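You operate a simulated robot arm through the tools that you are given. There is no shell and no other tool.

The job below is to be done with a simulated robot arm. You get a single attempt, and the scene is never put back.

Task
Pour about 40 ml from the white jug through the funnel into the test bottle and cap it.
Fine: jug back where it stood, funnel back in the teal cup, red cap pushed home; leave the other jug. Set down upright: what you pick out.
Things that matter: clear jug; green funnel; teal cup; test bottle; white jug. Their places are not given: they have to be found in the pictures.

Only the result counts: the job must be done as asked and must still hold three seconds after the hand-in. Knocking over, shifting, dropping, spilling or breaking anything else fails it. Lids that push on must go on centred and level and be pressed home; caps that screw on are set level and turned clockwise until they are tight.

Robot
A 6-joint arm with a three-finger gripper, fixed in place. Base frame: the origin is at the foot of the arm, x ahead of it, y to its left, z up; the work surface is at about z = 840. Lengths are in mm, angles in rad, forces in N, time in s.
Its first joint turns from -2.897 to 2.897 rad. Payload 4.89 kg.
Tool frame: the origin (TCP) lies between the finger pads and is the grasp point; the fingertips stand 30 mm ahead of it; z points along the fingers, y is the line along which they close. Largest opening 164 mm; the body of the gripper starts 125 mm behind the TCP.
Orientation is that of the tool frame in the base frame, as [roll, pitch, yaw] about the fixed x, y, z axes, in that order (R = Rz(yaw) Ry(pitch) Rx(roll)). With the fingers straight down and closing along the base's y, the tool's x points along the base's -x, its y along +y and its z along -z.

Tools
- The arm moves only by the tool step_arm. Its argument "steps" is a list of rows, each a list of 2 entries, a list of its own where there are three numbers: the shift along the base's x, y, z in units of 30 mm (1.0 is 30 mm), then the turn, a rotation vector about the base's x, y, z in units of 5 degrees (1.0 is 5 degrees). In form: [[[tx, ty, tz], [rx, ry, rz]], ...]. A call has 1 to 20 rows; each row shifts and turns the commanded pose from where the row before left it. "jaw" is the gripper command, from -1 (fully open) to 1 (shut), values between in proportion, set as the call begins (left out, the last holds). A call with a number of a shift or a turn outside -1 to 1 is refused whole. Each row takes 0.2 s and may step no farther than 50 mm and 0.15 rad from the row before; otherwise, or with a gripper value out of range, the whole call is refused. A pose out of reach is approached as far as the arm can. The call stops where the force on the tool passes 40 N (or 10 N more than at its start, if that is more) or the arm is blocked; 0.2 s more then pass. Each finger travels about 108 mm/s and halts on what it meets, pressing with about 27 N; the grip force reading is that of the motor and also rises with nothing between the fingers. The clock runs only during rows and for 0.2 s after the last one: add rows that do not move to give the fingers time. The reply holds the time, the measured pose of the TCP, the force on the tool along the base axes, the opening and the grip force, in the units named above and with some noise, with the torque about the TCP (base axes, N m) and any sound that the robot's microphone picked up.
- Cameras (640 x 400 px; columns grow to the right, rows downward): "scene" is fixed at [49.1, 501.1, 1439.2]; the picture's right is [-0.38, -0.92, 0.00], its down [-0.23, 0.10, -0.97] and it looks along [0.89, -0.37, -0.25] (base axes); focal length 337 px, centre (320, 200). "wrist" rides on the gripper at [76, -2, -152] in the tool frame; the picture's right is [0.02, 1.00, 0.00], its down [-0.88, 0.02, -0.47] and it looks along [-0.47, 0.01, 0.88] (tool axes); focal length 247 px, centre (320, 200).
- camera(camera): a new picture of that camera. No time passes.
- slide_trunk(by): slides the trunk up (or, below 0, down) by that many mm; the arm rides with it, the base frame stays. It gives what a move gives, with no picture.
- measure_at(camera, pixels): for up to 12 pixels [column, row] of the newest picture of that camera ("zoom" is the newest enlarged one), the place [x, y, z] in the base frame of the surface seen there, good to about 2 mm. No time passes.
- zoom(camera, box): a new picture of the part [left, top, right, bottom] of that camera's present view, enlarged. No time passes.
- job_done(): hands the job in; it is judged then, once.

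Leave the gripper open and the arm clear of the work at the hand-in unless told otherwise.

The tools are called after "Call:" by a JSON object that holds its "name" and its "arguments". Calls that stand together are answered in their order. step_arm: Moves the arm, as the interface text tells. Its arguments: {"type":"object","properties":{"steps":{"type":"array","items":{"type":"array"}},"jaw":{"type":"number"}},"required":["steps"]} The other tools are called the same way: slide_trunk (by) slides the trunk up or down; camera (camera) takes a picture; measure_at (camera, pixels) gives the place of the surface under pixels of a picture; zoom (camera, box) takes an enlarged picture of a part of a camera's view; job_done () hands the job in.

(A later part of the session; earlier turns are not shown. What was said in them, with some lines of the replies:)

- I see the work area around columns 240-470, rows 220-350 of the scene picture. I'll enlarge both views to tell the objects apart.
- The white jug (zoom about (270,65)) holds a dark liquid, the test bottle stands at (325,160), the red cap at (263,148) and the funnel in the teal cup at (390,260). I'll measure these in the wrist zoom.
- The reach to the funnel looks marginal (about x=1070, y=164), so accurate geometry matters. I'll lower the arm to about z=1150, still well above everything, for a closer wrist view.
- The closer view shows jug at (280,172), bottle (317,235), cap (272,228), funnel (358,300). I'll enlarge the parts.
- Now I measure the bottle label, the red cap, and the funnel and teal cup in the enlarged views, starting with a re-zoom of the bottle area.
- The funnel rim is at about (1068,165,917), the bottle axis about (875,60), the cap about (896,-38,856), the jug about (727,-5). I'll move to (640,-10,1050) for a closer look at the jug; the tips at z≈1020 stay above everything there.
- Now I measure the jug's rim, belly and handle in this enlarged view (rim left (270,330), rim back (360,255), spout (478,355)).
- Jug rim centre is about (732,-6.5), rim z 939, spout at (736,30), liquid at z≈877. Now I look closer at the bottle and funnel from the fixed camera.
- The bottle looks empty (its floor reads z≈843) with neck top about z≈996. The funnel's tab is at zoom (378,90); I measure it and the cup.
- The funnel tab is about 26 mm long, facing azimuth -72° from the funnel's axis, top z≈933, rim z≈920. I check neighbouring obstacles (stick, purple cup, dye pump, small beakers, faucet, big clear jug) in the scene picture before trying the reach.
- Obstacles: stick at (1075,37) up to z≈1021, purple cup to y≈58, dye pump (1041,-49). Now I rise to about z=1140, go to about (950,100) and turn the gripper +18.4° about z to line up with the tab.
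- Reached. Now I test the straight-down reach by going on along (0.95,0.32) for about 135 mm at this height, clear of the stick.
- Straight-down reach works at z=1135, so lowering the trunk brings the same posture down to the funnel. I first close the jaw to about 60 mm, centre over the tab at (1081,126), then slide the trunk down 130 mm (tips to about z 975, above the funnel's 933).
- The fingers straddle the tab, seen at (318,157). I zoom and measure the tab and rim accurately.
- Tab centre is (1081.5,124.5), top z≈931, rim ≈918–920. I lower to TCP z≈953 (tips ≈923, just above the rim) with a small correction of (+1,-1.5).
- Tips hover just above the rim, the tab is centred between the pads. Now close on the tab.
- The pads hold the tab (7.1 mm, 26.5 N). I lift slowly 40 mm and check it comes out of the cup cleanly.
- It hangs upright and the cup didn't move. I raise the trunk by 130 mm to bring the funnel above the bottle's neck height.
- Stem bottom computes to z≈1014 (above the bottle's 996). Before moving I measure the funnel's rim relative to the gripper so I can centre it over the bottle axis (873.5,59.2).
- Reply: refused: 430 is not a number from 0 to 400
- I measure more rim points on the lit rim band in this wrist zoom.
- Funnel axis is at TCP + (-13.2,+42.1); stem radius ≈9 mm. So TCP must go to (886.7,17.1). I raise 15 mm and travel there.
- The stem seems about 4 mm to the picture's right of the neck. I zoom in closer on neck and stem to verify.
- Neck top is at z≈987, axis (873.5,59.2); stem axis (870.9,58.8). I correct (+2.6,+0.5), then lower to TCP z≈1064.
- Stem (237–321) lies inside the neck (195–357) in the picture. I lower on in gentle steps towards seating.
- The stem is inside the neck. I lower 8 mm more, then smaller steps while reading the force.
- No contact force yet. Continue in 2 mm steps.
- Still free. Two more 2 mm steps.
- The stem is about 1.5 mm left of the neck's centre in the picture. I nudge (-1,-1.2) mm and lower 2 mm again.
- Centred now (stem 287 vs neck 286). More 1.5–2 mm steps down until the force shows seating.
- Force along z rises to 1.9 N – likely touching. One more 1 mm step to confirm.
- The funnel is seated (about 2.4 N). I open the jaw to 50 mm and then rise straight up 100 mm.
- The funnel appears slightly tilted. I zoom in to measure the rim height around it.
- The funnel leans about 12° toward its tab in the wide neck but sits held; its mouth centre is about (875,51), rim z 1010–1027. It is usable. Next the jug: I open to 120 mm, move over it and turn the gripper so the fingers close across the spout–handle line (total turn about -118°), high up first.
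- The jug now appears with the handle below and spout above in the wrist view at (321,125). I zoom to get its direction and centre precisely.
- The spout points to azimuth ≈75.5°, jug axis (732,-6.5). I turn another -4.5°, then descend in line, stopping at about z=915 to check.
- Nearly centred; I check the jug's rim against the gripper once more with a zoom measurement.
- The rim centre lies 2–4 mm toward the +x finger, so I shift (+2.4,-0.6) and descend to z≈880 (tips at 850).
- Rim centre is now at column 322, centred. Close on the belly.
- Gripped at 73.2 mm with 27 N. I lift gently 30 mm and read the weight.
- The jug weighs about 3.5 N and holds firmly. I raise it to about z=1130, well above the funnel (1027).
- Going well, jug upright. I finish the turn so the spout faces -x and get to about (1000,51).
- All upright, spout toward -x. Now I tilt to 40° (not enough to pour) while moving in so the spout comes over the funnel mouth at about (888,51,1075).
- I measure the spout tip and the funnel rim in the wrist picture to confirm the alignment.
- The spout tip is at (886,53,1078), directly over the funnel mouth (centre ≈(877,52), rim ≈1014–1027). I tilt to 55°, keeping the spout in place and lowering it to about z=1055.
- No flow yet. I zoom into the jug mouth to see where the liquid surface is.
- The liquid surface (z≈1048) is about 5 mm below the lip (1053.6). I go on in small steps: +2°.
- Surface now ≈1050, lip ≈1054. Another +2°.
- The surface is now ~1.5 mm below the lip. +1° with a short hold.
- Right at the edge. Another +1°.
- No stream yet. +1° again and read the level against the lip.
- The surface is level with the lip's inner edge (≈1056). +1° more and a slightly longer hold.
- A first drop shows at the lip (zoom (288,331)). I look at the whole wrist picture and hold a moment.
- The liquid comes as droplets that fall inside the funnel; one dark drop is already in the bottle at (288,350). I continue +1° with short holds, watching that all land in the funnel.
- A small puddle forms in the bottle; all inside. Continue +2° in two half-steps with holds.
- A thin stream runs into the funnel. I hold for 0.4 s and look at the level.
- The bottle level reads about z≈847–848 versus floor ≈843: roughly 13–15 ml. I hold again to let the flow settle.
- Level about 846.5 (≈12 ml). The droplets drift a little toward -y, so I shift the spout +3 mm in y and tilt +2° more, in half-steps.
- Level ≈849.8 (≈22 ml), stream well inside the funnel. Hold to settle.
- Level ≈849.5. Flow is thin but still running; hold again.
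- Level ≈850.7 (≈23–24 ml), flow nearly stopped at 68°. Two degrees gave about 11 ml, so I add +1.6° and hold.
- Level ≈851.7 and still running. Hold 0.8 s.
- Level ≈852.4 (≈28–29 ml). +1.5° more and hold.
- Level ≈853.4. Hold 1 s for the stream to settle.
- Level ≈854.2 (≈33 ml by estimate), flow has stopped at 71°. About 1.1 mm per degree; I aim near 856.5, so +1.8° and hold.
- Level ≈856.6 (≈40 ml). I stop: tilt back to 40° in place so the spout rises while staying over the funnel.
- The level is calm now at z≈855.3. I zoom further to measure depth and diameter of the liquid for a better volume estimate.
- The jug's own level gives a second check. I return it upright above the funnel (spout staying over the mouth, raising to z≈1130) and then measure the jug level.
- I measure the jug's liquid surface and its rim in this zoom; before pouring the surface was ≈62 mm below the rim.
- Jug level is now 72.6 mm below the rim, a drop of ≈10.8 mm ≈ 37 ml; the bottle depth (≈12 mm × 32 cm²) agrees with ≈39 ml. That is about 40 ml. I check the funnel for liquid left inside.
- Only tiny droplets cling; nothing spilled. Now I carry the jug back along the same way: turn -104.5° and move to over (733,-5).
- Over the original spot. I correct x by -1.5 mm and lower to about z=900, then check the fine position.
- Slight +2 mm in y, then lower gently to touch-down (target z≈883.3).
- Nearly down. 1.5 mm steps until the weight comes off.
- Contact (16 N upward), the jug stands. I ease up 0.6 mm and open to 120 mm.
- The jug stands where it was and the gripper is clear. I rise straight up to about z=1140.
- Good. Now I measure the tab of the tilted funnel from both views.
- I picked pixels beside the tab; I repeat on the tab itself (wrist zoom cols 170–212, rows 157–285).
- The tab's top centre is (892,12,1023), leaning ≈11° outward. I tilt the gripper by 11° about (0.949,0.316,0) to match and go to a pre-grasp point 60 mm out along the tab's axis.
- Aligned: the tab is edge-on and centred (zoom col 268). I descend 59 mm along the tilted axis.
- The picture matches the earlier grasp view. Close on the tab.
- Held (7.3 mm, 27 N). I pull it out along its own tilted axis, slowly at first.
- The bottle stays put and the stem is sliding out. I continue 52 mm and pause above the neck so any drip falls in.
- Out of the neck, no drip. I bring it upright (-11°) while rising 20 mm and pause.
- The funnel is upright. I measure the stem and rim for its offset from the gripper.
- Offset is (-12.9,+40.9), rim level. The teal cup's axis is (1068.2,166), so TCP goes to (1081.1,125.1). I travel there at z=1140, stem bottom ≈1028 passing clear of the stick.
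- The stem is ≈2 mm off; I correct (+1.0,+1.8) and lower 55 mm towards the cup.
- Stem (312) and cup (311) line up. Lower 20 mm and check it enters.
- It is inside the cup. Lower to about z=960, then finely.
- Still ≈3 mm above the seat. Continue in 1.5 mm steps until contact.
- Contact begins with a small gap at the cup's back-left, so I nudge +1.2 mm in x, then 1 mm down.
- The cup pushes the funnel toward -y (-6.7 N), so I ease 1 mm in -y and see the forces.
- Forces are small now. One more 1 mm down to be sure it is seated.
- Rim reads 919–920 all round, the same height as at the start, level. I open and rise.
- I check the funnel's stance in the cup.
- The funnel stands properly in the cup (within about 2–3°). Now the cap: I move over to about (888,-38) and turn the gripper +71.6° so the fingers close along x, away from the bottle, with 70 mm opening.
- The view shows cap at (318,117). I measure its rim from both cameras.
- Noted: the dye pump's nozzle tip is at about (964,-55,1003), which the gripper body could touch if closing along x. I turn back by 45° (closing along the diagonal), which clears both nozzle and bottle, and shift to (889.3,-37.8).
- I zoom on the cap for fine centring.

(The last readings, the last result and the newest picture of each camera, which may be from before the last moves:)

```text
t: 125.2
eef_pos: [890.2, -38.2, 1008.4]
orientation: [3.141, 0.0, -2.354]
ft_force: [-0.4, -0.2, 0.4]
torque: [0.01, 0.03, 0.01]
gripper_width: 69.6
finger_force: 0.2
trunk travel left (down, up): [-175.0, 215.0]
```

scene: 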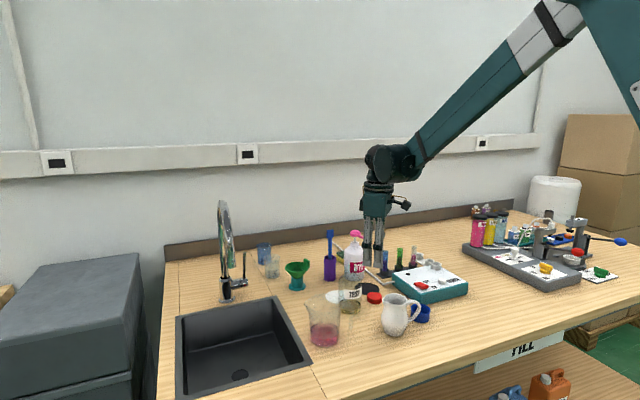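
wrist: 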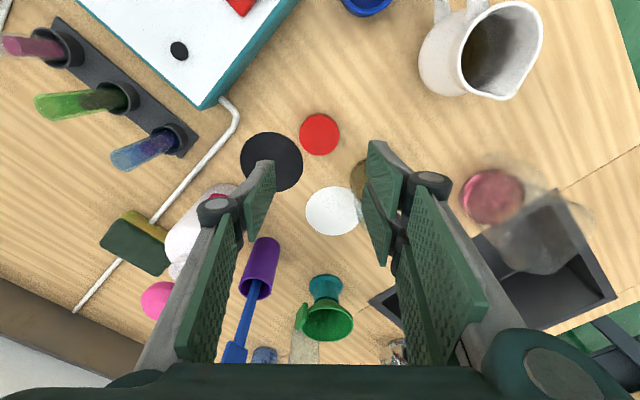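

Cap centre ≈(888.4,-38.5). I shift (-1.8,-1.2) and descend to z≈890 first.

Call:
{"name": "step_arm", "arguments": {"steps": [[[-0.06, -0.04, -0.9], [0, 0, 0]], [[0, 0, -0.9], [0, 0, 0]], [[0, 0, -0.9], [0, 0, 0]], [[0, 0, -0.9], [0, 0, 0]], [[0, 0, -0.3], [0, 0, 0]], [[0, 0, 0], [0, 0, 0]]]}}

Call:
{"name": "camera", "arguments": {"camera": "wrist"}}

Call:
{"name": "zoom", "arguments": {"camera": "scene", "box": [326, 240, 422, 320]}}

```text
t: 126.6
eef_pos: [888.1, -40.2, 888.7]
orientation: [3.141, -0.003, -2.354]
ft_force: [1.3, -0.4, 1.4]
torque: [-0.01, 0.02, -0.01]
gripper_width: 69.6
finger_force: 0.2
trunk travel left (down, up): [-175.0, 215.0]
```

```text
taken
```

wrist: 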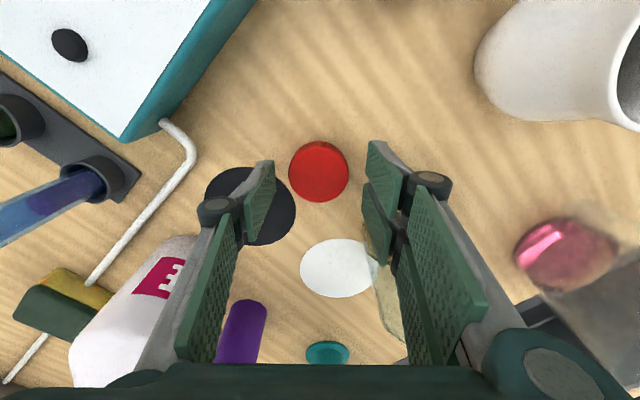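

```text
5.00 times, centred on (374, 280) of scene
```

zoom: 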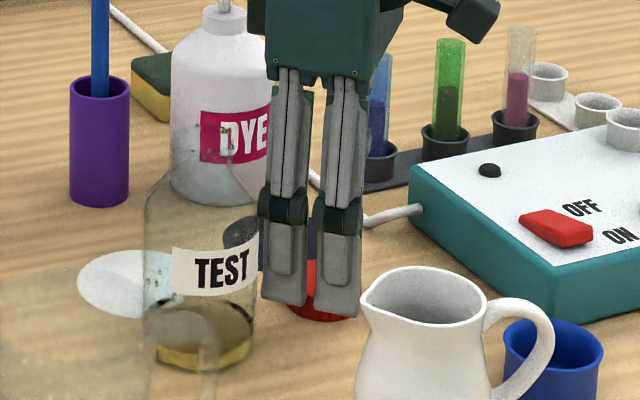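

Centred. Descend 14 mm to z≈874.5 (tips ≈844) and close.

Call:
{"name": "step_arm", "arguments": {"steps": [[[0, 0, -0.25], [0, 0, 0]], [[0, 0, -0.22], [0, 0, 0]], [[0, 0, 0], [0, 0, 0]]]}}

Call:
{"name": "step_arm", "arguments": {"steps": [[[0, 0, 0], [0, 0, 0]], [[0, 0, 0], [0, 0, 0]], [[0, 0, 0], [0, 0, 0]], [[0, 0, 0], [0, 0, 0]]], "jaw": 1}}

Call:
{"name": "camera", "arguments": {"camera": "wrist"}}

```text
t: 127.4
eef_pos: [888.0, -38.8, 875.5]
orientation: [-3.14, -0.001, -2.354]
ft_force: [-0.7, 0.2, -0.2]
torque: [0.0, 0.02, 0.0]
gripper_width: 69.5
finger_force: 0.0
trunk travel left (down, up): [-175.0, 215.0]
```

```text
t: 128.4
eef_pos: [888.0, -39.0, 876.5]
orientation: [-3.142, -0.003, -2.355]
ft_force: [0.4, 0.2, -0.9]
torque: [-0.01, -0.01, 0.01]
gripper_width: 46.8
finger_force: 27.4
trunk travel left (down, up): [-175.0, 215.0]
```

```text
taken
```

wrist: 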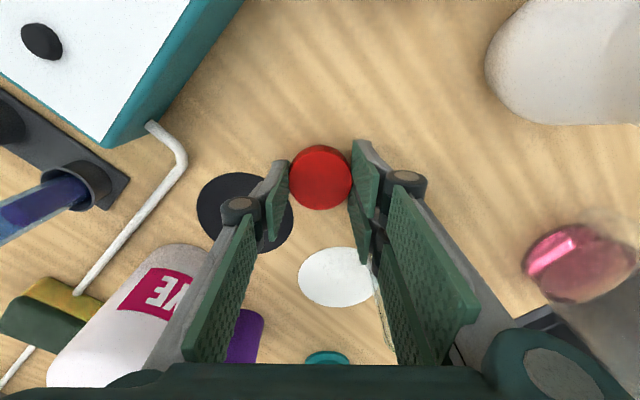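

Cap gripped (46.8 mm). I lift straight to z≈1055.

Call:
{"name": "step_arm", "arguments": {"steps": [[[0, 0, 0.4], [0, 0, 0]], [[0, 0, 0.9], [0, 0, 0]], [[0, 0, 0.95], [0, 0, 0]], [[0, 0, 0.95], [0, 0, 0]], [[0, 0, 0.95], [0, 0, 0]], [[0, 0, 0.95], [0, 0, 0]], [[0, 0, 0.9], [0, 0, 0]], [[0, 0, 0], [0, 0, 0]], [[0, 0, 0], [0, 0, 0]]]}}

Call:
{"name": "zoom", "arguments": {"camera": "scene", "box": [340, 230, 404, 280]}}

Call:
{"name": "camera", "arguments": {"camera": "wrist"}}

```text
t: 130.4
eef_pos: [885.4, -39.4, 1054.5]
orientation: [-3.141, -0.001, -2.355]
ft_force: [-0.8, -0.3, 0.1]
torque: [0.01, -0.05, -0.01]
gripper_width: 47.1
finger_force: 27.0
trunk travel left (down, up): [-175.0, 215.0]
```

```text
8.00 times, centred on (372, 255) of scene
```

zoom: 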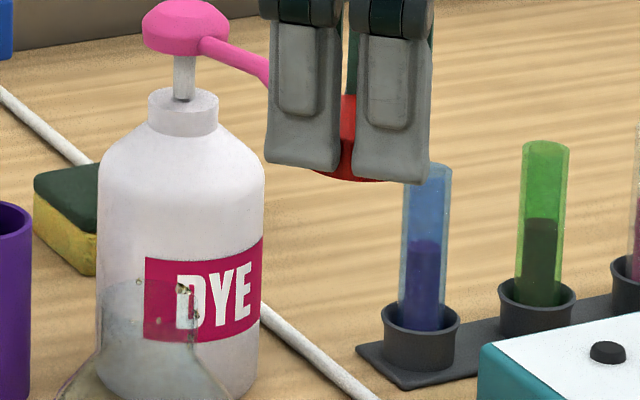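

```text
taken
```

wrist: 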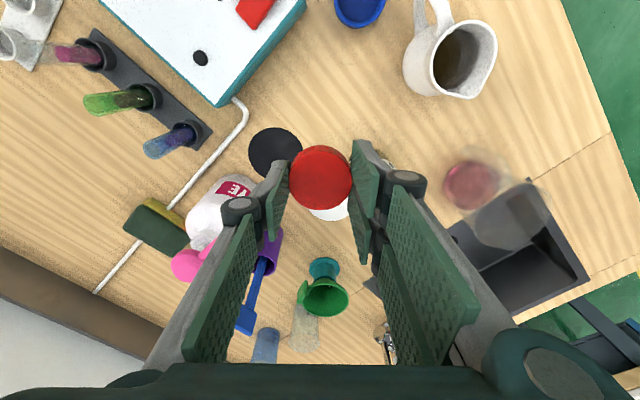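

The camera-side finger hides the cap, so while carrying it to the bottle I turn the gripper -68° so the fixed camera can see the cap between the fingers. Moving to about (873.5,59.2) at z≈1055 (cap underside ≈1018, neck 987).

Call:
{"name": "step_arm", "arguments": {"steps": [[[-0.032, 0.234, 0], [0, 0, -0.971]], [[-0.032, 0.234, 0], [0, 0, -0.971]], [[-0.032, 0.234, 0], [0, 0, -0.971]], [[-0.032, 0.234, 0], [0, 0, -0.971]], [[-0.032, 0.234, 0], [0, 0, -0.971]], [[-0.032, 0.234, 0], [0, 0, -0.971]], [[-0.032, 0.234, 0], [0, 0, -0.971]], [[-0.032, 0.234, 0], [0, 0, -0.971]], [[-0.032, 0.234, 0], [0, 0, -0.971]], [[-0.032, 0.234, 0], [0, 0, -0.971]], [[-0.032, 0.234, 0], [0, 0, -0.971]], [[-0.032, 0.234, 0], [0, 0, -0.971]], [[-0.032, 0.234, 0], [0, 0, -0.971]], [[-0.032, 0.234, 0], [0, 0, -0.971]], [[0, 0, 0], [0, 0, 0]], [[0, 0, 0], [0, 0, 0]]]}}

Call:
{"name": "step_arm", "arguments": {"steps": [[[0, 0, 0], [0, 0, 0]]]}}

Call:
{"name": "zoom", "arguments": {"camera": "scene", "box": [330, 235, 378, 275]}}

Call:
{"name": "camera", "arguments": {"camera": "wrist"}}

```text
t: 133.8
eef_pos: [874.0, 60.1, 1054.4]
orientation: [3.14, -0.001, 2.744]
ft_force: [-0.1, 0.8, -0.2]
torque: [-0.03, -0.01, -0.02]
gripper_width: 46.8
finger_force: 27.2
trunk travel left (down, up): [-175.0, 215.0]
```

```text
t: 134.2
eef_pos: [873.5, 59.5, 1055.1]
orientation: [3.141, -0.002, 2.744]
ft_force: [0.6, -0.2, -0.9]
torque: [0.01, -0.02, -0.01]
gripper_width: 46.9
finger_force: 27.2
trunk travel left (down, up): [-175.0, 215.0]
```

```text
10.00 times, centred on (354, 255) of scene
```

zoom: 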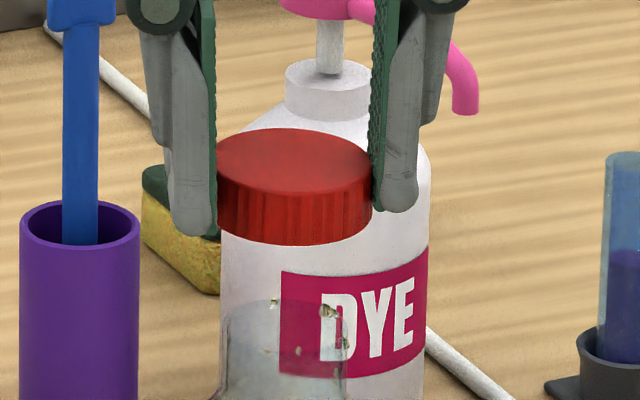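

```text
taken
```

wrist: 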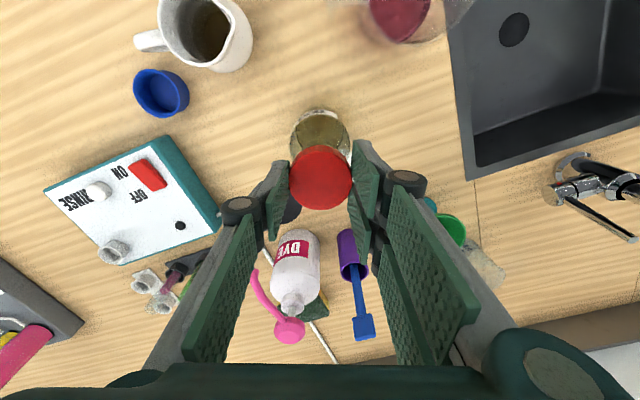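

The cap is level and nearly over the neck: cap centre col 293.5 vs neck 287 (≈1 mm off after perspective). I measure the cap for the depth direction.

Call:
{"name": "measure_at", "arguments": {"camera": "zoom", "pixels": [[293, 215], [293, 225], [293, 235], [260, 215], [330, 215], [293, 190], [293, 132], [293, 160], [225, 165], [362, 165], [250, 185], [340, 185]]}}

Call:
{"name": "zoom", "arguments": {"camera": "wrist", "box": [276, 95, 366, 215]}}

```text
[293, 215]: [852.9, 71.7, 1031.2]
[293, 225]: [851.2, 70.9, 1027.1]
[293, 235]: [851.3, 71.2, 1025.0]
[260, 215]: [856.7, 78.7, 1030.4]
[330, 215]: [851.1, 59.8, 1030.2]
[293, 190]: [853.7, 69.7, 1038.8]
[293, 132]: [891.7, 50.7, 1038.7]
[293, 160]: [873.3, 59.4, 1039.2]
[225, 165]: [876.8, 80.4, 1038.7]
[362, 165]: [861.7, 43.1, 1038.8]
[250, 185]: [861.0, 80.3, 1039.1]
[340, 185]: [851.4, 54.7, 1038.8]
```

```text
3.33 times, centred on (321, 155) of wrist
```

zoom: 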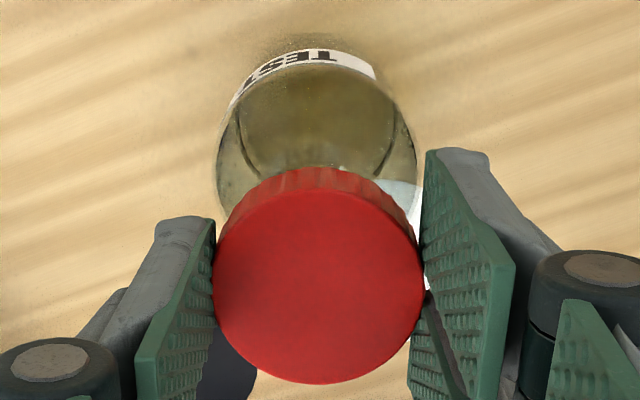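

Within about 1 mm of the neck axis (873.5,59.2). I nudge (+0.7,+0.2) mm and lower to z≈1030 (cap underside ≈994, just above the neck).

Call:
{"name": "step_arm", "arguments": {"steps": [[[0.023, 0.007, -0.4], [0, 0, 0]], [[0, 0, -0.4], [0, 0, 0]], [[0, 0, 0], [0, 0, 0]], [[0, 0, 0], [0, 0, 0]]]}}

Call:
{"name": "zoom", "arguments": {"camera": "scene", "box": [330, 240, 378, 280]}}

Call:
{"name": "step_arm", "arguments": {"steps": [[[0, 0, 0], [0, 0, 0]]]}}

```text
t: 135.2
eef_pos: [874.0, 59.7, 1031.7]
orientation: [-3.141, -0.002, 2.745]
ft_force: [-0.3, 0.4, -0.1]
torque: [0.01, 0.02, 0.03]
gripper_width: 46.9
finger_force: 27.1
trunk travel left (down, up): [-175.0, 215.0]
```

```text
10.00 times, centred on (354, 260) of scene
```

zoom: 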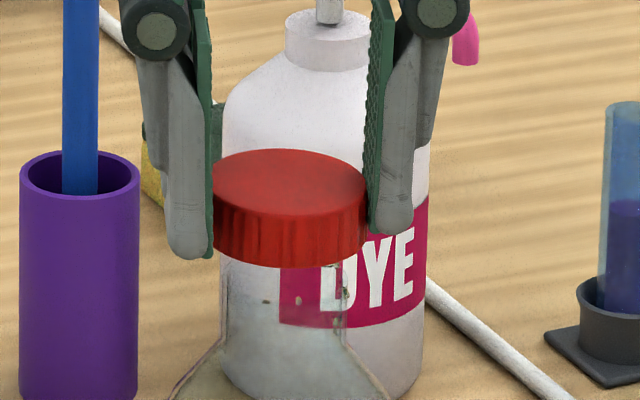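

```text
t: 135.6
eef_pos: [874.1, 60.0, 1032.3]
orientation: [3.14, -0.001, 2.743]
ft_force: [-1.0, 0.4, -0.2]
torque: [0.01, -0.01, 0.04]
gripper_width: 47.1
finger_force: 26.9
trunk travel left (down, up): [-175.0, 215.0]
```

Cap centre 288.5 vs neck 287 – well aligned. Lower in 3 mm steps while watching forces.

Call:
{"name": "step_arm", "arguments": {"steps": [[[0, 0, -0.1], [0, 0, 0]], [[0, 0, -0.1], [0, 0, 0]], [[0, 0, 0], [0, 0, 0]]]}}

Call:
{"name": "step_arm", "arguments": {"steps": [[[0, 0, -0.1], [0, 0, 0]], [[0, 0, 0], [0, 0, 0]]]}}

Call:
{"name": "step_arm", "arguments": {"steps": [[[0, 0, -0.07], [0, 0, 0]], [[0, 0, 0], [0, 0, 0]]]}}

Call:
{"name": "zoom", "arguments": {"camera": "scene", "box": [330, 240, 378, 280]}}

```text
t: 136.4
eef_pos: [874.2, 60.7, 1026.6]
orientation: [-3.14, -0.002, 2.744]
ft_force: [-0.2, -0.1, -0.2]
torque: [0.0, 0.01, 0.0]
gripper_width: 46.8
finger_force: 27.2
trunk travel left (down, up): [-175.0, 215.0]
```

```text
t: 137.0
eef_pos: [875.1, 60.8, 1022.6]
orientation: [3.14, -0.002, 2.744]
ft_force: [0.4, 0.4, 0.3]
torque: [0.0, 0.0, 0.02]
gripper_width: 46.9
finger_force: 26.7
trunk travel left (down, up): [-175.0, 215.0]
```

```text
t: 137.6
eef_pos: [873.5, 60.5, 1021.0]
orientation: [-3.141, -0.001, 2.744]
ft_force: [-0.1, 0.3, 0.4]
torque: [-0.01, 0.03, -0.01]
gripper_width: 46.9
finger_force: 27.2
trunk travel left (down, up): [-175.0, 215.0]
```

```text
10.00 times, centred on (354, 260) of scene
```

zoom: 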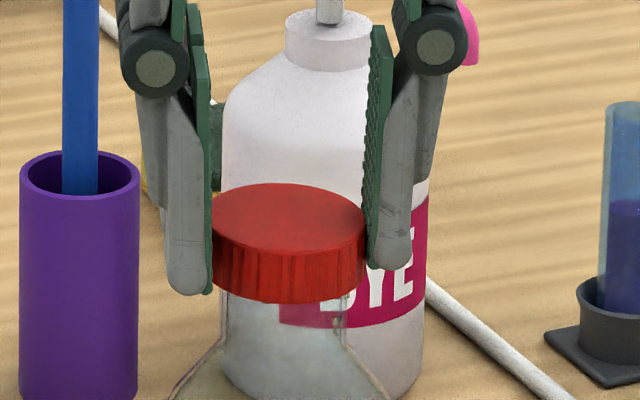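

The cap's underside is just at the neck's top, still no force. Continue 2 mm steps.

Call:
{"name": "step_arm", "arguments": {"steps": [[[0, 0, -0.07], [0, 0, 0]], [[0, 0, 0], [0, 0, 0]]]}}

Call:
{"name": "step_arm", "arguments": {"steps": [[[0, 0, -0.07], [0, 0, 0]], [[0, 0, 0], [0, 0, 0]]]}}

Call:
{"name": "step_arm", "arguments": {"steps": [[[0, 0, -0.07], [0, 0, 0]], [[0, 0, 0], [0, 0, 0]]]}}

Call:
{"name": "zoom", "arguments": {"camera": "scene", "box": [330, 240, 378, 280]}}

```text
t: 138.2
eef_pos: [875.3, 61.2, 1017.0]
orientation: [-3.141, -0.002, 2.742]
ft_force: [-0.2, 0.0, 0.2]
torque: [-0.01, -0.02, 0.01]
gripper_width: 46.9
finger_force: 27.2
trunk travel left (down, up): [-175.0, 215.0]
```

```text
t: 138.8
eef_pos: [874.9, 61.1, 1016.7]
orientation: [3.141, -0.003, 2.743]
ft_force: [-0.4, -0.5, 0.1]
torque: [0.0, 0.0, 0.02]
gripper_width: 46.8
finger_force: 26.7
trunk travel left (down, up): [-175.0, 215.0]
```

```text
t: 139.4
eef_pos: [874.7, 61.1, 1016.0]
orientation: [3.142, -0.003, 2.742]
ft_force: [1.6, -0.4, 16.1]
torque: [-0.33, -0.14, 0.03]
gripper_width: 46.7
finger_force: 26.7
trunk travel left (down, up): [-175.0, 215.0]
```

```text
10.00 times, centred on (354, 260) of scene
```

zoom: 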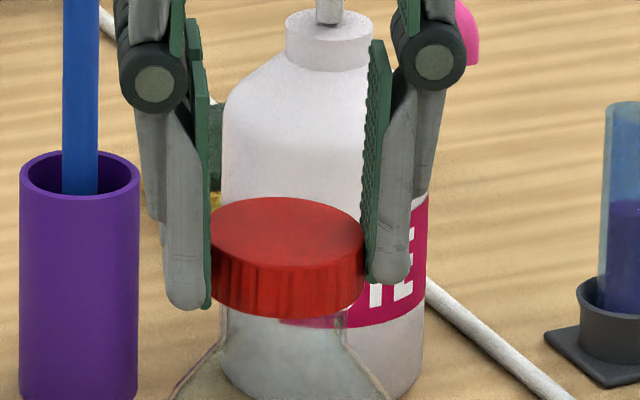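

Contact at 16 N with a torque that says the push is on the -y side (about (+9,-21) mm from centre): the cap is a little too far +y. I ease up 1.5 mm, shift (+0.5,-1.3) mm and try again.

Call:
{"name": "step_arm", "arguments": {"steps": [[[0, 0, 0.06], [0, 0, 0]], [[0.017, -0.043, 0], [0, 0, 0]], [[0, 0, 0], [0, 0, 0]]]}}

Call:
{"name": "step_arm", "arguments": {"steps": [[[0, 0, -0.06], [0, 0, 0]], [[0, 0, 0], [0, 0, 0]]]}}

Call:
{"name": "zoom", "arguments": {"camera": "scene", "box": [330, 240, 378, 280]}}

```text
t: 140.2
eef_pos: [873.5, 59.0, 1015.6]
orientation: [3.141, -0.002, 2.744]
ft_force: [0.2, 0.7, 4.0]
torque: [-0.1, -0.01, -0.01]
gripper_width: 46.9
finger_force: 27.0
trunk travel left (down, up): [-175.0, 215.0]
```

```text
t: 140.8
eef_pos: [873.8, 59.1, 1015.4]
orientation: [-3.142, -0.001, 2.744]
ft_force: [1.5, 2.5, 22.0]
torque: [-0.26, -0.28, 0.09]
gripper_width: 46.6
finger_force: 26.7
trunk travel left (down, up): [-175.0, 215.0]
```

```text
10.00 times, centred on (354, 260) of scene
```

zoom: 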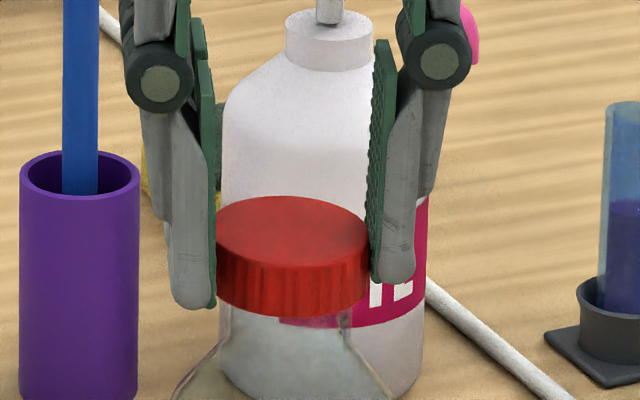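

The cap and bottle now move together (neck inside the skirt), and it resists at ~22 N. Rather than pushing off-centre through the grip, I'll release and press the cap's middle with closed fingertips. First ease 0.5 mm and open a little.

Call:
{"name": "step_arm", "arguments": {"steps": [[[0, 0, 0.04], [0, 0, 0]], [[0, 0, 0], [0, 0, 0]]]}}

Call:
{"name": "step_arm", "arguments": {"steps": [[[0, 0, 0], [0, 0, 0]], [[0, 0, 0], [0, 0, 0]], [[0, 0, 0], [0, 0, 0]]], "jaw": 0.2}}

Call:
{"name": "zoom", "arguments": {"camera": "scene", "box": [330, 240, 378, 280]}}

Call:
{"name": "measure_at", "arguments": {"camera": "zoom", "pixels": [[290, 200], [290, 230], [290, 258], [230, 230], [350, 230], [250, 210], [340, 210], [290, 290], [250, 250], [335, 250]]}}

```text
t: 141.4
eef_pos: [874.0, 58.5, 1014.7]
orientation: [3.141, -0.002, 2.743]
ft_force: [-0.4, 0.3, 2.9]
torque: [-0.05, -0.03, -0.03]
gripper_width: 47.0
finger_force: 26.9
trunk travel left (down, up): [-175.0, 215.0]
```

```text
t: 142.2
eef_pos: [874.6, 59.7, 1015.4]
orientation: [3.141, -0.001, 2.744]
ft_force: [0.5, -0.5, 0.2]
torque: [-0.01, 0.0, -0.01]
gripper_width: 65.4
finger_force: 0.1
trunk travel left (down, up): [-175.0, 215.0]
```

```text
10.00 times, centred on (354, 260) of scene
```

zoom: 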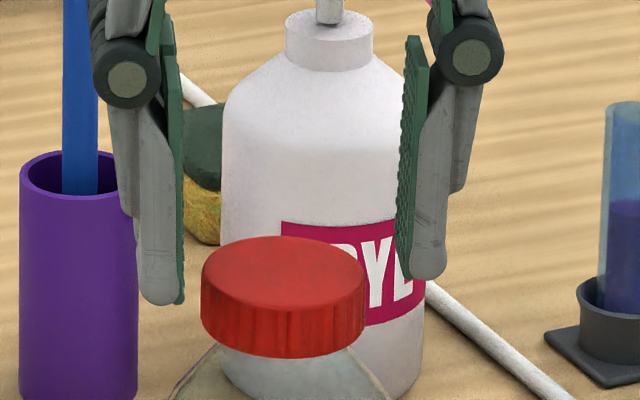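

```text
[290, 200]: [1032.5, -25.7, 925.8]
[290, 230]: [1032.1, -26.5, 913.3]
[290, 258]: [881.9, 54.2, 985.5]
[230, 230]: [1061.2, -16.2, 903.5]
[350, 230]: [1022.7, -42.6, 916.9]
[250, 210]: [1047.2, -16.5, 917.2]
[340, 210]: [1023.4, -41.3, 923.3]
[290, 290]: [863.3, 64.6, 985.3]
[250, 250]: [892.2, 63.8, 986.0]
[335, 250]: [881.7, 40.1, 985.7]
```

The released cap dropped fully over the neck and sits level (top ≈985 all round). Now I rise 60 mm, shut the fingers and press its centre (≈(875,58)) to make sure it is home.

Call:
{"name": "step_arm", "arguments": {"steps": [[[0, 0, 0.4], [0, 0, 0]], [[0, 0, 0.8], [0, 0, 0]], [[0, 0, 0.8], [0, 0, 0]], [[0, 0, 0], [0, 0, 0]]]}}

Call:
{"name": "step_arm", "arguments": {"steps": [[[0.015, -0.04, 0], [0, 0, 0]], [[0, 0, 0], [0, 0, 0]], [[0, 0, 0], [0, 0, 0]], [[0, 0, 0], [0, 0, 0]]], "jaw": 1}}

Call:
{"name": "zoom", "arguments": {"camera": "scene", "box": [322, 240, 386, 320]}}

Call:
{"name": "zoom", "arguments": {"camera": "wrist", "box": [260, 80, 380, 230]}}

```text
t: 143.2
eef_pos: [874.4, 57.6, 1076.8]
orientation: [-3.141, -0.003, 2.744]
ft_force: [-0.5, 0.2, 0.5]
torque: [-0.03, -0.05, 0.04]
gripper_width: 65.8
finger_force: 0.0
trunk travel left (down, up): [-175.0, 215.0]
```

```text
t: 144.2
eef_pos: [874.3, 56.7, 1075.9]
orientation: [-3.141, -0.001, 2.744]
ft_force: [-0.3, -0.5, -0.1]
torque: [0.01, -0.05, 0.01]
gripper_width: 0.0
finger_force: 27.0
trunk travel left (down, up): [-175.0, 215.0]
```

```text
5.00 times, centred on (354, 280) of scene
```

zoom: 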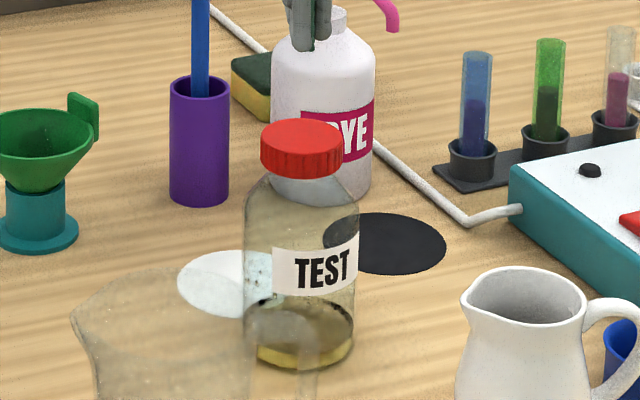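

```text
2.67 times, centred on (320, 155) of wrist
```

zoom: 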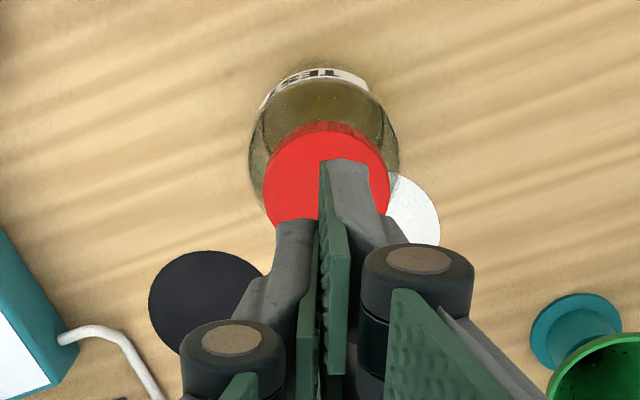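

The cap sits centred on the bottle. I lower the closed fingers to just above it, then press.

Call:
{"name": "step_arm", "arguments": {"steps": [[[0, 0.03, -0.6], [0, 0, 0]], [[0, 0, -0.6], [0, 0, 0]], [[0, 0, -0.5], [0, 0, 0]], [[0, 0, 0], [0, 0, 0]]]}}

Call:
{"name": "step_arm", "arguments": {"steps": [[[0, 0, -0.1], [0, 0, 0]], [[0, 0, -0.07], [0, 0, 0]], [[0, 0, 0], [0, 0, 0]]]}}

Call:
{"name": "zoom", "arguments": {"camera": "scene", "box": [330, 240, 378, 280]}}

```text
t: 145.2
eef_pos: [875.0, 57.2, 1024.8]
orientation: [3.141, -0.002, 2.744]
ft_force: [-0.2, -0.5, 0.1]
torque: [0.0, 0.01, 0.0]
gripper_width: 0.0
finger_force: 27.2
trunk travel left (down, up): [-175.0, 215.0]
```

```text
t: 146.0
eef_pos: [876.3, 58.3, 1019.4]
orientation: [3.14, -0.003, 2.744]
ft_force: [0.3, 0.3, -0.5]
torque: [-0.02, -0.02, 0.01]
gripper_width: 0.1
finger_force: 26.6
trunk travel left (down, up): [-175.0, 215.0]
```

```text
10.00 times, centred on (354, 260) of scene
```

zoom: 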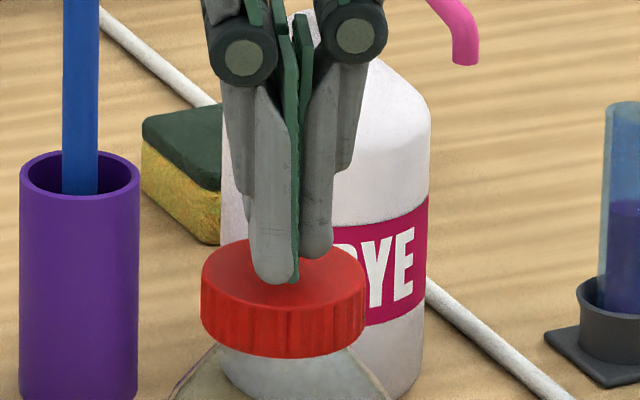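

Fingertips are over the cap's centre. Press down step by step.

Call:
{"name": "step_arm", "arguments": {"steps": [[[0, 0, -0.08], [0, 0, 0]], [[0, 0, 0], [0, 0, 0]]]}}

Call:
{"name": "step_arm", "arguments": {"steps": [[[0, 0, -0.08], [0, 0, 0]], [[0, 0, 0], [0, 0, 0]]]}}

Call:
{"name": "step_arm", "arguments": {"steps": [[[0, 0, -0.05], [0, 0, 0]], [[0, 0, 0], [0, 0, 0]]]}}

```text
t: 146.6
eef_pos: [877.0, 58.3, 1016.2]
orientation: [-3.14, -0.001, 2.744]
ft_force: [-0.3, -0.2, 0.1]
torque: [-0.02, -0.01, -0.01]
gripper_width: 0.0
finger_force: 27.0
trunk travel left (down, up): [-175.0, 215.0]
```

```text
t: 147.2
eef_pos: [875.0, 58.6, 1014.2]
orientation: [3.141, -0.003, 2.743]
ft_force: [-0.6, -0.4, 0.8]
torque: [-0.03, -0.01, 0.03]
gripper_width: 0.0
finger_force: 26.9
trunk travel left (down, up): [-175.0, 215.0]
```

```text
t: 147.8
eef_pos: [875.9, 58.3, 1013.8]
orientation: [-3.141, -0.001, 2.744]
ft_force: [-0.3, -0.2, -1.2]
torque: [-0.01, -0.03, -0.01]
gripper_width: 0.2
finger_force: 26.8
trunk travel left (down, up): [-175.0, 215.0]
```

No contact yet; continue 1.5 mm at a time.

Call:
{"name": "step_arm", "arguments": {"steps": [[[0, 0, -0.05], [0, 0, 0]], [[0, 0, 0], [0, 0, 0]]]}}

Call:
{"name": "step_arm", "arguments": {"steps": [[[0, 0, -0.05], [0, 0, 0]], [[0, 0, 0], [0, 0, 0]]]}}

Call:
{"name": "zoom", "arguments": {"camera": "scene", "box": [330, 240, 378, 280]}}

```text
t: 148.4
eef_pos: [875.5, 60.3, 1010.6]
orientation: [-3.141, -0.003, 2.744]
ft_force: [0.7, 0.2, -0.3]
torque: [-0.03, 0.01, -0.02]
gripper_width: 0.0
finger_force: 27.1
trunk travel left (down, up): [-175.0, 215.0]
```

```text
t: 149.0
eef_pos: [875.6, 58.3, 1009.4]
orientation: [3.141, -0.002, 2.743]
ft_force: [0.3, 0.1, -0.4]
torque: [-0.01, 0.01, -0.02]
gripper_width: 0.0
finger_force: 27.0
trunk travel left (down, up): [-175.0, 215.0]
```

```text
10.00 times, centred on (354, 260) of scene
```

zoom: 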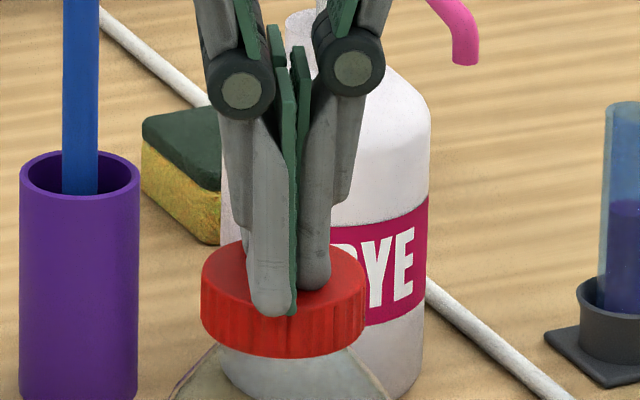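

The tip now overlaps the cap's front edge in the picture without contact. I measure the fingertip and cap before going further.

Call:
{"name": "measure_at", "arguments": {"camera": "zoom", "pixels": [[268, 305], [268, 290], [290, 308], [315, 280], [230, 265], [345, 265], [220, 290], [350, 290], [330, 255], [235, 335], [285, 345], [340, 330]]}}

Call:
{"name": "zoom", "arguments": {"camera": "wrist", "box": [260, 80, 380, 230]}}

```text
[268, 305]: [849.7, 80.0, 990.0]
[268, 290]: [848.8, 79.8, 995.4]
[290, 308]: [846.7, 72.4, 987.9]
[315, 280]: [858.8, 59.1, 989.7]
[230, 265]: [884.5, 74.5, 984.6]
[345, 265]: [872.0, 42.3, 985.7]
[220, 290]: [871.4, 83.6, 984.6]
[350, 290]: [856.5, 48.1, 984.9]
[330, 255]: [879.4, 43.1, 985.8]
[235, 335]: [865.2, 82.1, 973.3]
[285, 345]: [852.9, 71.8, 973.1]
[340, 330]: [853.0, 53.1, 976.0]
```

```text
2.67 times, centred on (320, 155) of wrist
```

zoom: 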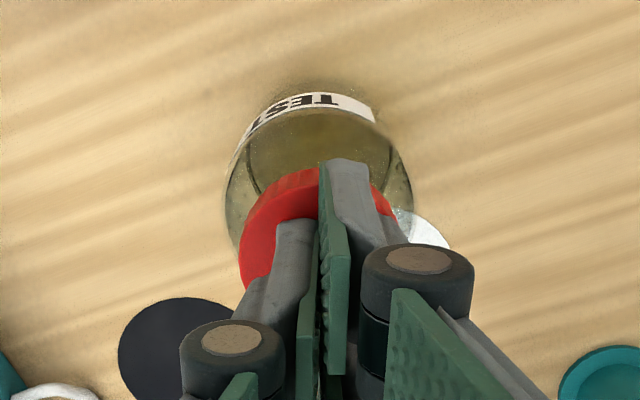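

The wider finger pair overhangs the cap's front edge; its tips read z≈988, still above the cap top (≈985). So it has simply not touched yet. I continue down in small steps.

Call:
{"name": "step_arm", "arguments": {"steps": [[[0, 0, -0.05], [0, 0, 0]], [[0, 0, 0], [0, 0, 0]]]}}

Call:
{"name": "step_arm", "arguments": {"steps": [[[0, 0, -0.05], [0, 0, 0]], [[0, 0, 0], [0, 0, 0]]]}}

Call:
{"name": "zoom", "arguments": {"camera": "scene", "box": [330, 240, 378, 280]}}

```text
t: 149.6
eef_pos: [876.6, 59.3, 1010.5]
orientation: [3.141, -0.001, 2.744]
ft_force: [3.0, -2.6, 21.1]
torque: [-0.1, -0.23, 0.02]
gripper_width: 6.0
finger_force: 26.9
trunk travel left (down, up): [-175.0, 215.0]
heard: snap
```

```text
t: 150.1
eef_pos: [875.6, 59.2, 1009.9]
orientation: [-3.141, 0.0, 2.744]
ft_force: [2.8, -3.6, 27.9]
torque: [-0.14, -0.14, 0.01]
gripper_width: 5.9
finger_force: 27.2
trunk travel left (down, up): [-175.0, 215.0]
stopped in row 2: the force on the tool passed its limit at 44 N (the readings are from after the stop); the commanded pose is now the measured one
```

```text
10.00 times, centred on (354, 260) of scene
```

zoom: 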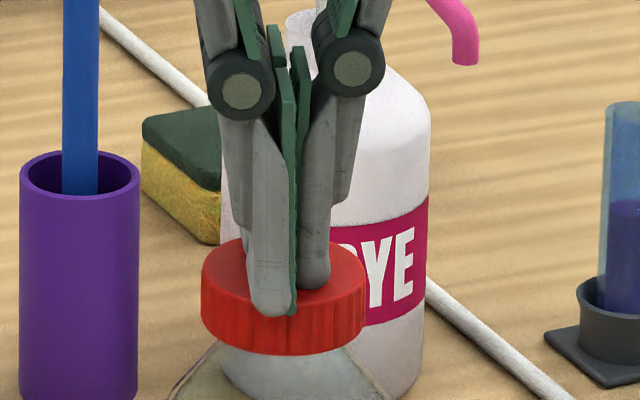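

A "snap" was heard and the push reached 44 N: the cap is home. I rise straight up and clear.

Call:
{"name": "step_arm", "arguments": {"steps": [[[0, 0, 0.2], [0, 0, 0]], [[0, 0, 0.7], [0, 0, 0]], [[0, 0, 0.9], [0, 0, 0]], [[0, 0, 0.9], [0, 0, 0]], [[0, 0, 0.9], [0, 0, 0]], [[0, 0, 0.9], [0, 0, 0]], [[0, 0, 0], [0, 0, 0]]]}}

Call:
{"name": "zoom", "arguments": {"camera": "scene", "box": [330, 255, 378, 295]}}

Call:
{"name": "measure_at", "arguments": {"camera": "zoom", "pixels": [[285, 90], [285, 120], [285, 145], [220, 120], [350, 120], [240, 100], [330, 100], [250, 140], [330, 140], [285, 190]]}}

Call:
{"name": "camera", "arguments": {"camera": "wrist"}}

Call:
{"name": "camera", "arguments": {"camera": "scene"}}

```text
t: 151.7
eef_pos: [877.8, 56.9, 1141.0]
orientation: [-3.141, -0.001, 2.743]
ft_force: [-0.4, 0.5, -0.3]
torque: [-0.01, 0.01, 0.01]
gripper_width: 0.2
finger_force: 26.4
trunk travel left (down, up): [-175.0, 215.0]
```

```text
10.00 times, centred on (354, 275) of scene
```

zoom: 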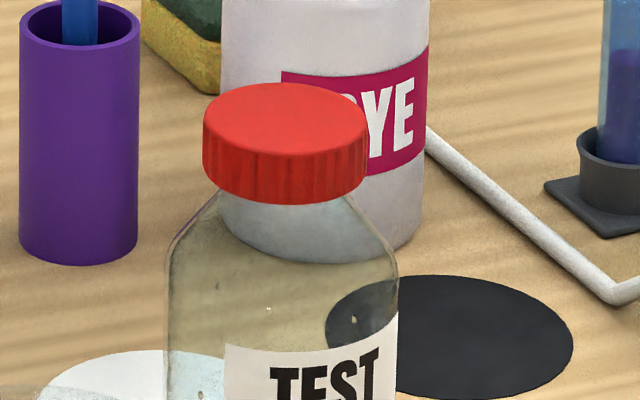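

```text
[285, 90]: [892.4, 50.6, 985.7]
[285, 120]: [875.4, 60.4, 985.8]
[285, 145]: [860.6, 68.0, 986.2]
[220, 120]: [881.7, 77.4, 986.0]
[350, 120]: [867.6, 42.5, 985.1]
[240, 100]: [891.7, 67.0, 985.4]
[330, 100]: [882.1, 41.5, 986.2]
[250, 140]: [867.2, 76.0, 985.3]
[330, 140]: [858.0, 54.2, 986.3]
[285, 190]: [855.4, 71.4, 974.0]
```

```text
taken
```

wrist: 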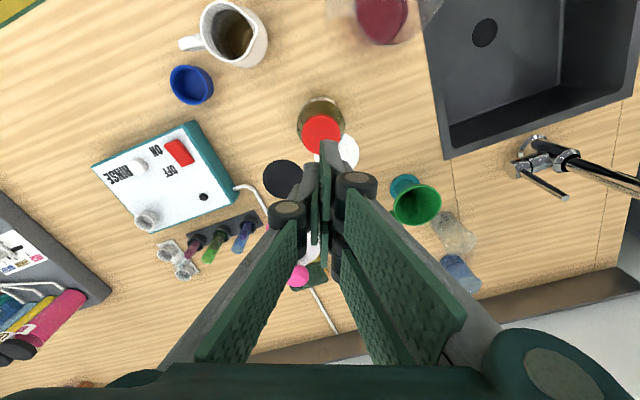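

```text
taken
```

scene: 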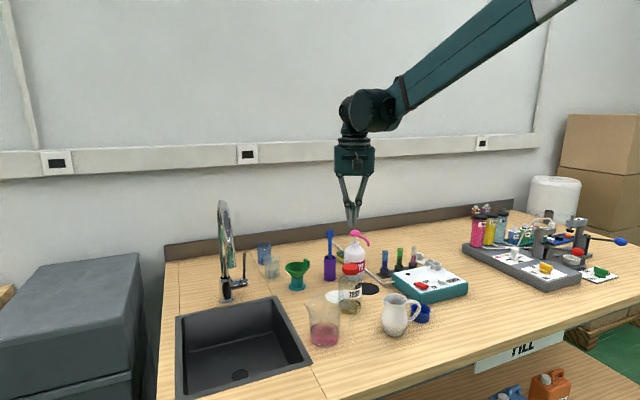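

Cap is level (985–986 all over) and the bottle hasn't shifted noticeably. I raise and retract the arm with the gripper open, then do a last check of everything.

Call:
{"name": "step_arm", "arguments": {"steps": [[[0, 0, 1], [0, 0, 0]], [[0, 0, 1], [0, 0, 0]], [[0, 0, 1], [0, 0, 0]], [[-0.8, 0, 0.9], [0, 0, 0]], [[-0.8, 0, 0.9], [0, 0, 0]], [[-0.9, 0, 0.5], [0, 0, 0]], [[-0.9, 0, 0.3], [0, 0, 0]], [[-0.9, 0, 0], [0, 0, 0]], [[-0.9, 0, 0], [0, 0, 0]], [[-0.9, 0, 0], [0, 0, 0]], [[-0.9, 0, 0], [0, 0, 0]], [[-0.9, 0, 0], [0, 0, 0]], [[0, 0, 0], [0, 0, 0]]], "jaw": -1}}

Call:
{"name": "zoom", "arguments": {"camera": "scene", "box": [240, 220, 480, 370]}}

Call:
{"name": "camera", "arguments": {"camera": "wrist"}}

```text
t: 154.4
eef_pos: [640.4, 61.1, 1313.0]
orientation: [3.14, -0.002, 2.743]
ft_force: [-0.1, -0.4, 0.0]
torque: [-0.01, -0.15, 0.02]
gripper_width: 164.1
finger_force: 0.1
trunk travel left (down, up): [-175.0, 215.0]
```

```text
2.67 times, centred on (360, 295) of scene
```

zoom: 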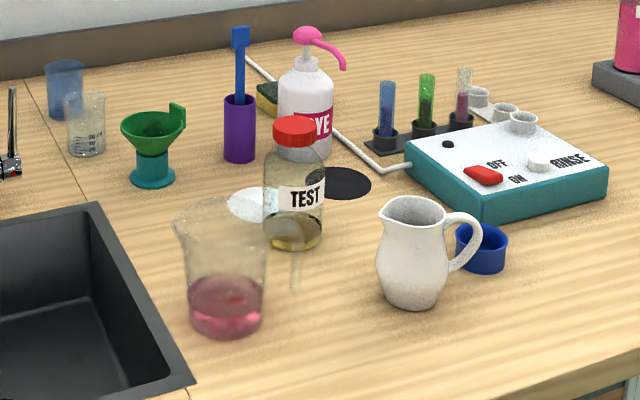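

```text
taken
```

wrist: 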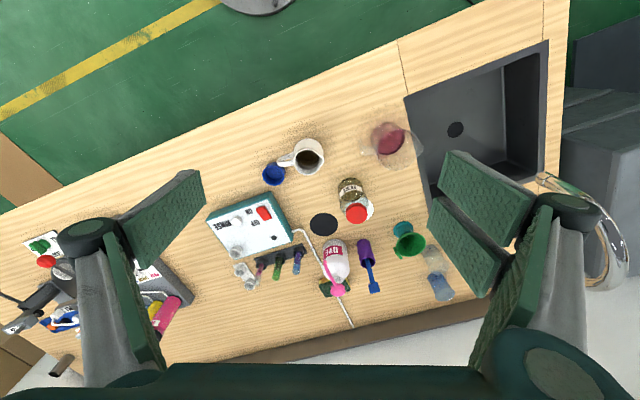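

The jug stands in the same picture position as at the start. The funnel is upright in the teal cup, the red cap is level and home, and the clear jug is untouched. No spill shows, and the arm is clear with the gripper open. I hand in the job.

Call:
{"name": "job_done", "arguments": {}}

```text
The job is handed in.
```

The job is handed in. About 38 ml went from the white jug through the funnel into the test bottle, and the bottle is capped. I don't have the verdict.

- **Volume:** I estimated it two ways. The jug's level fell about 10.8 mm, roughly 37 ml, and the liquid depth in the bottle gives roughly 39 ml. Each could be off by a few ml.
- **White jug:** it is back upright where it stood, in the same place in the picture as at the start.
- **Green funnel:** it is back in the teal cup, standing within about 2–3° of upright. It leaned about 11° in the bottle's wide neck during the pour, but everything went inside. A few small droplets still cling to it.
- **Red cap:** it sits level on the bottle. I pressed it until it snapped, at about 44 N.
- **Everything else:** the clear jug was left alone and I saw no spills. The bottle stayed within about 1.5 mm of where it was.

The arm is clear of the work with the gripper open.
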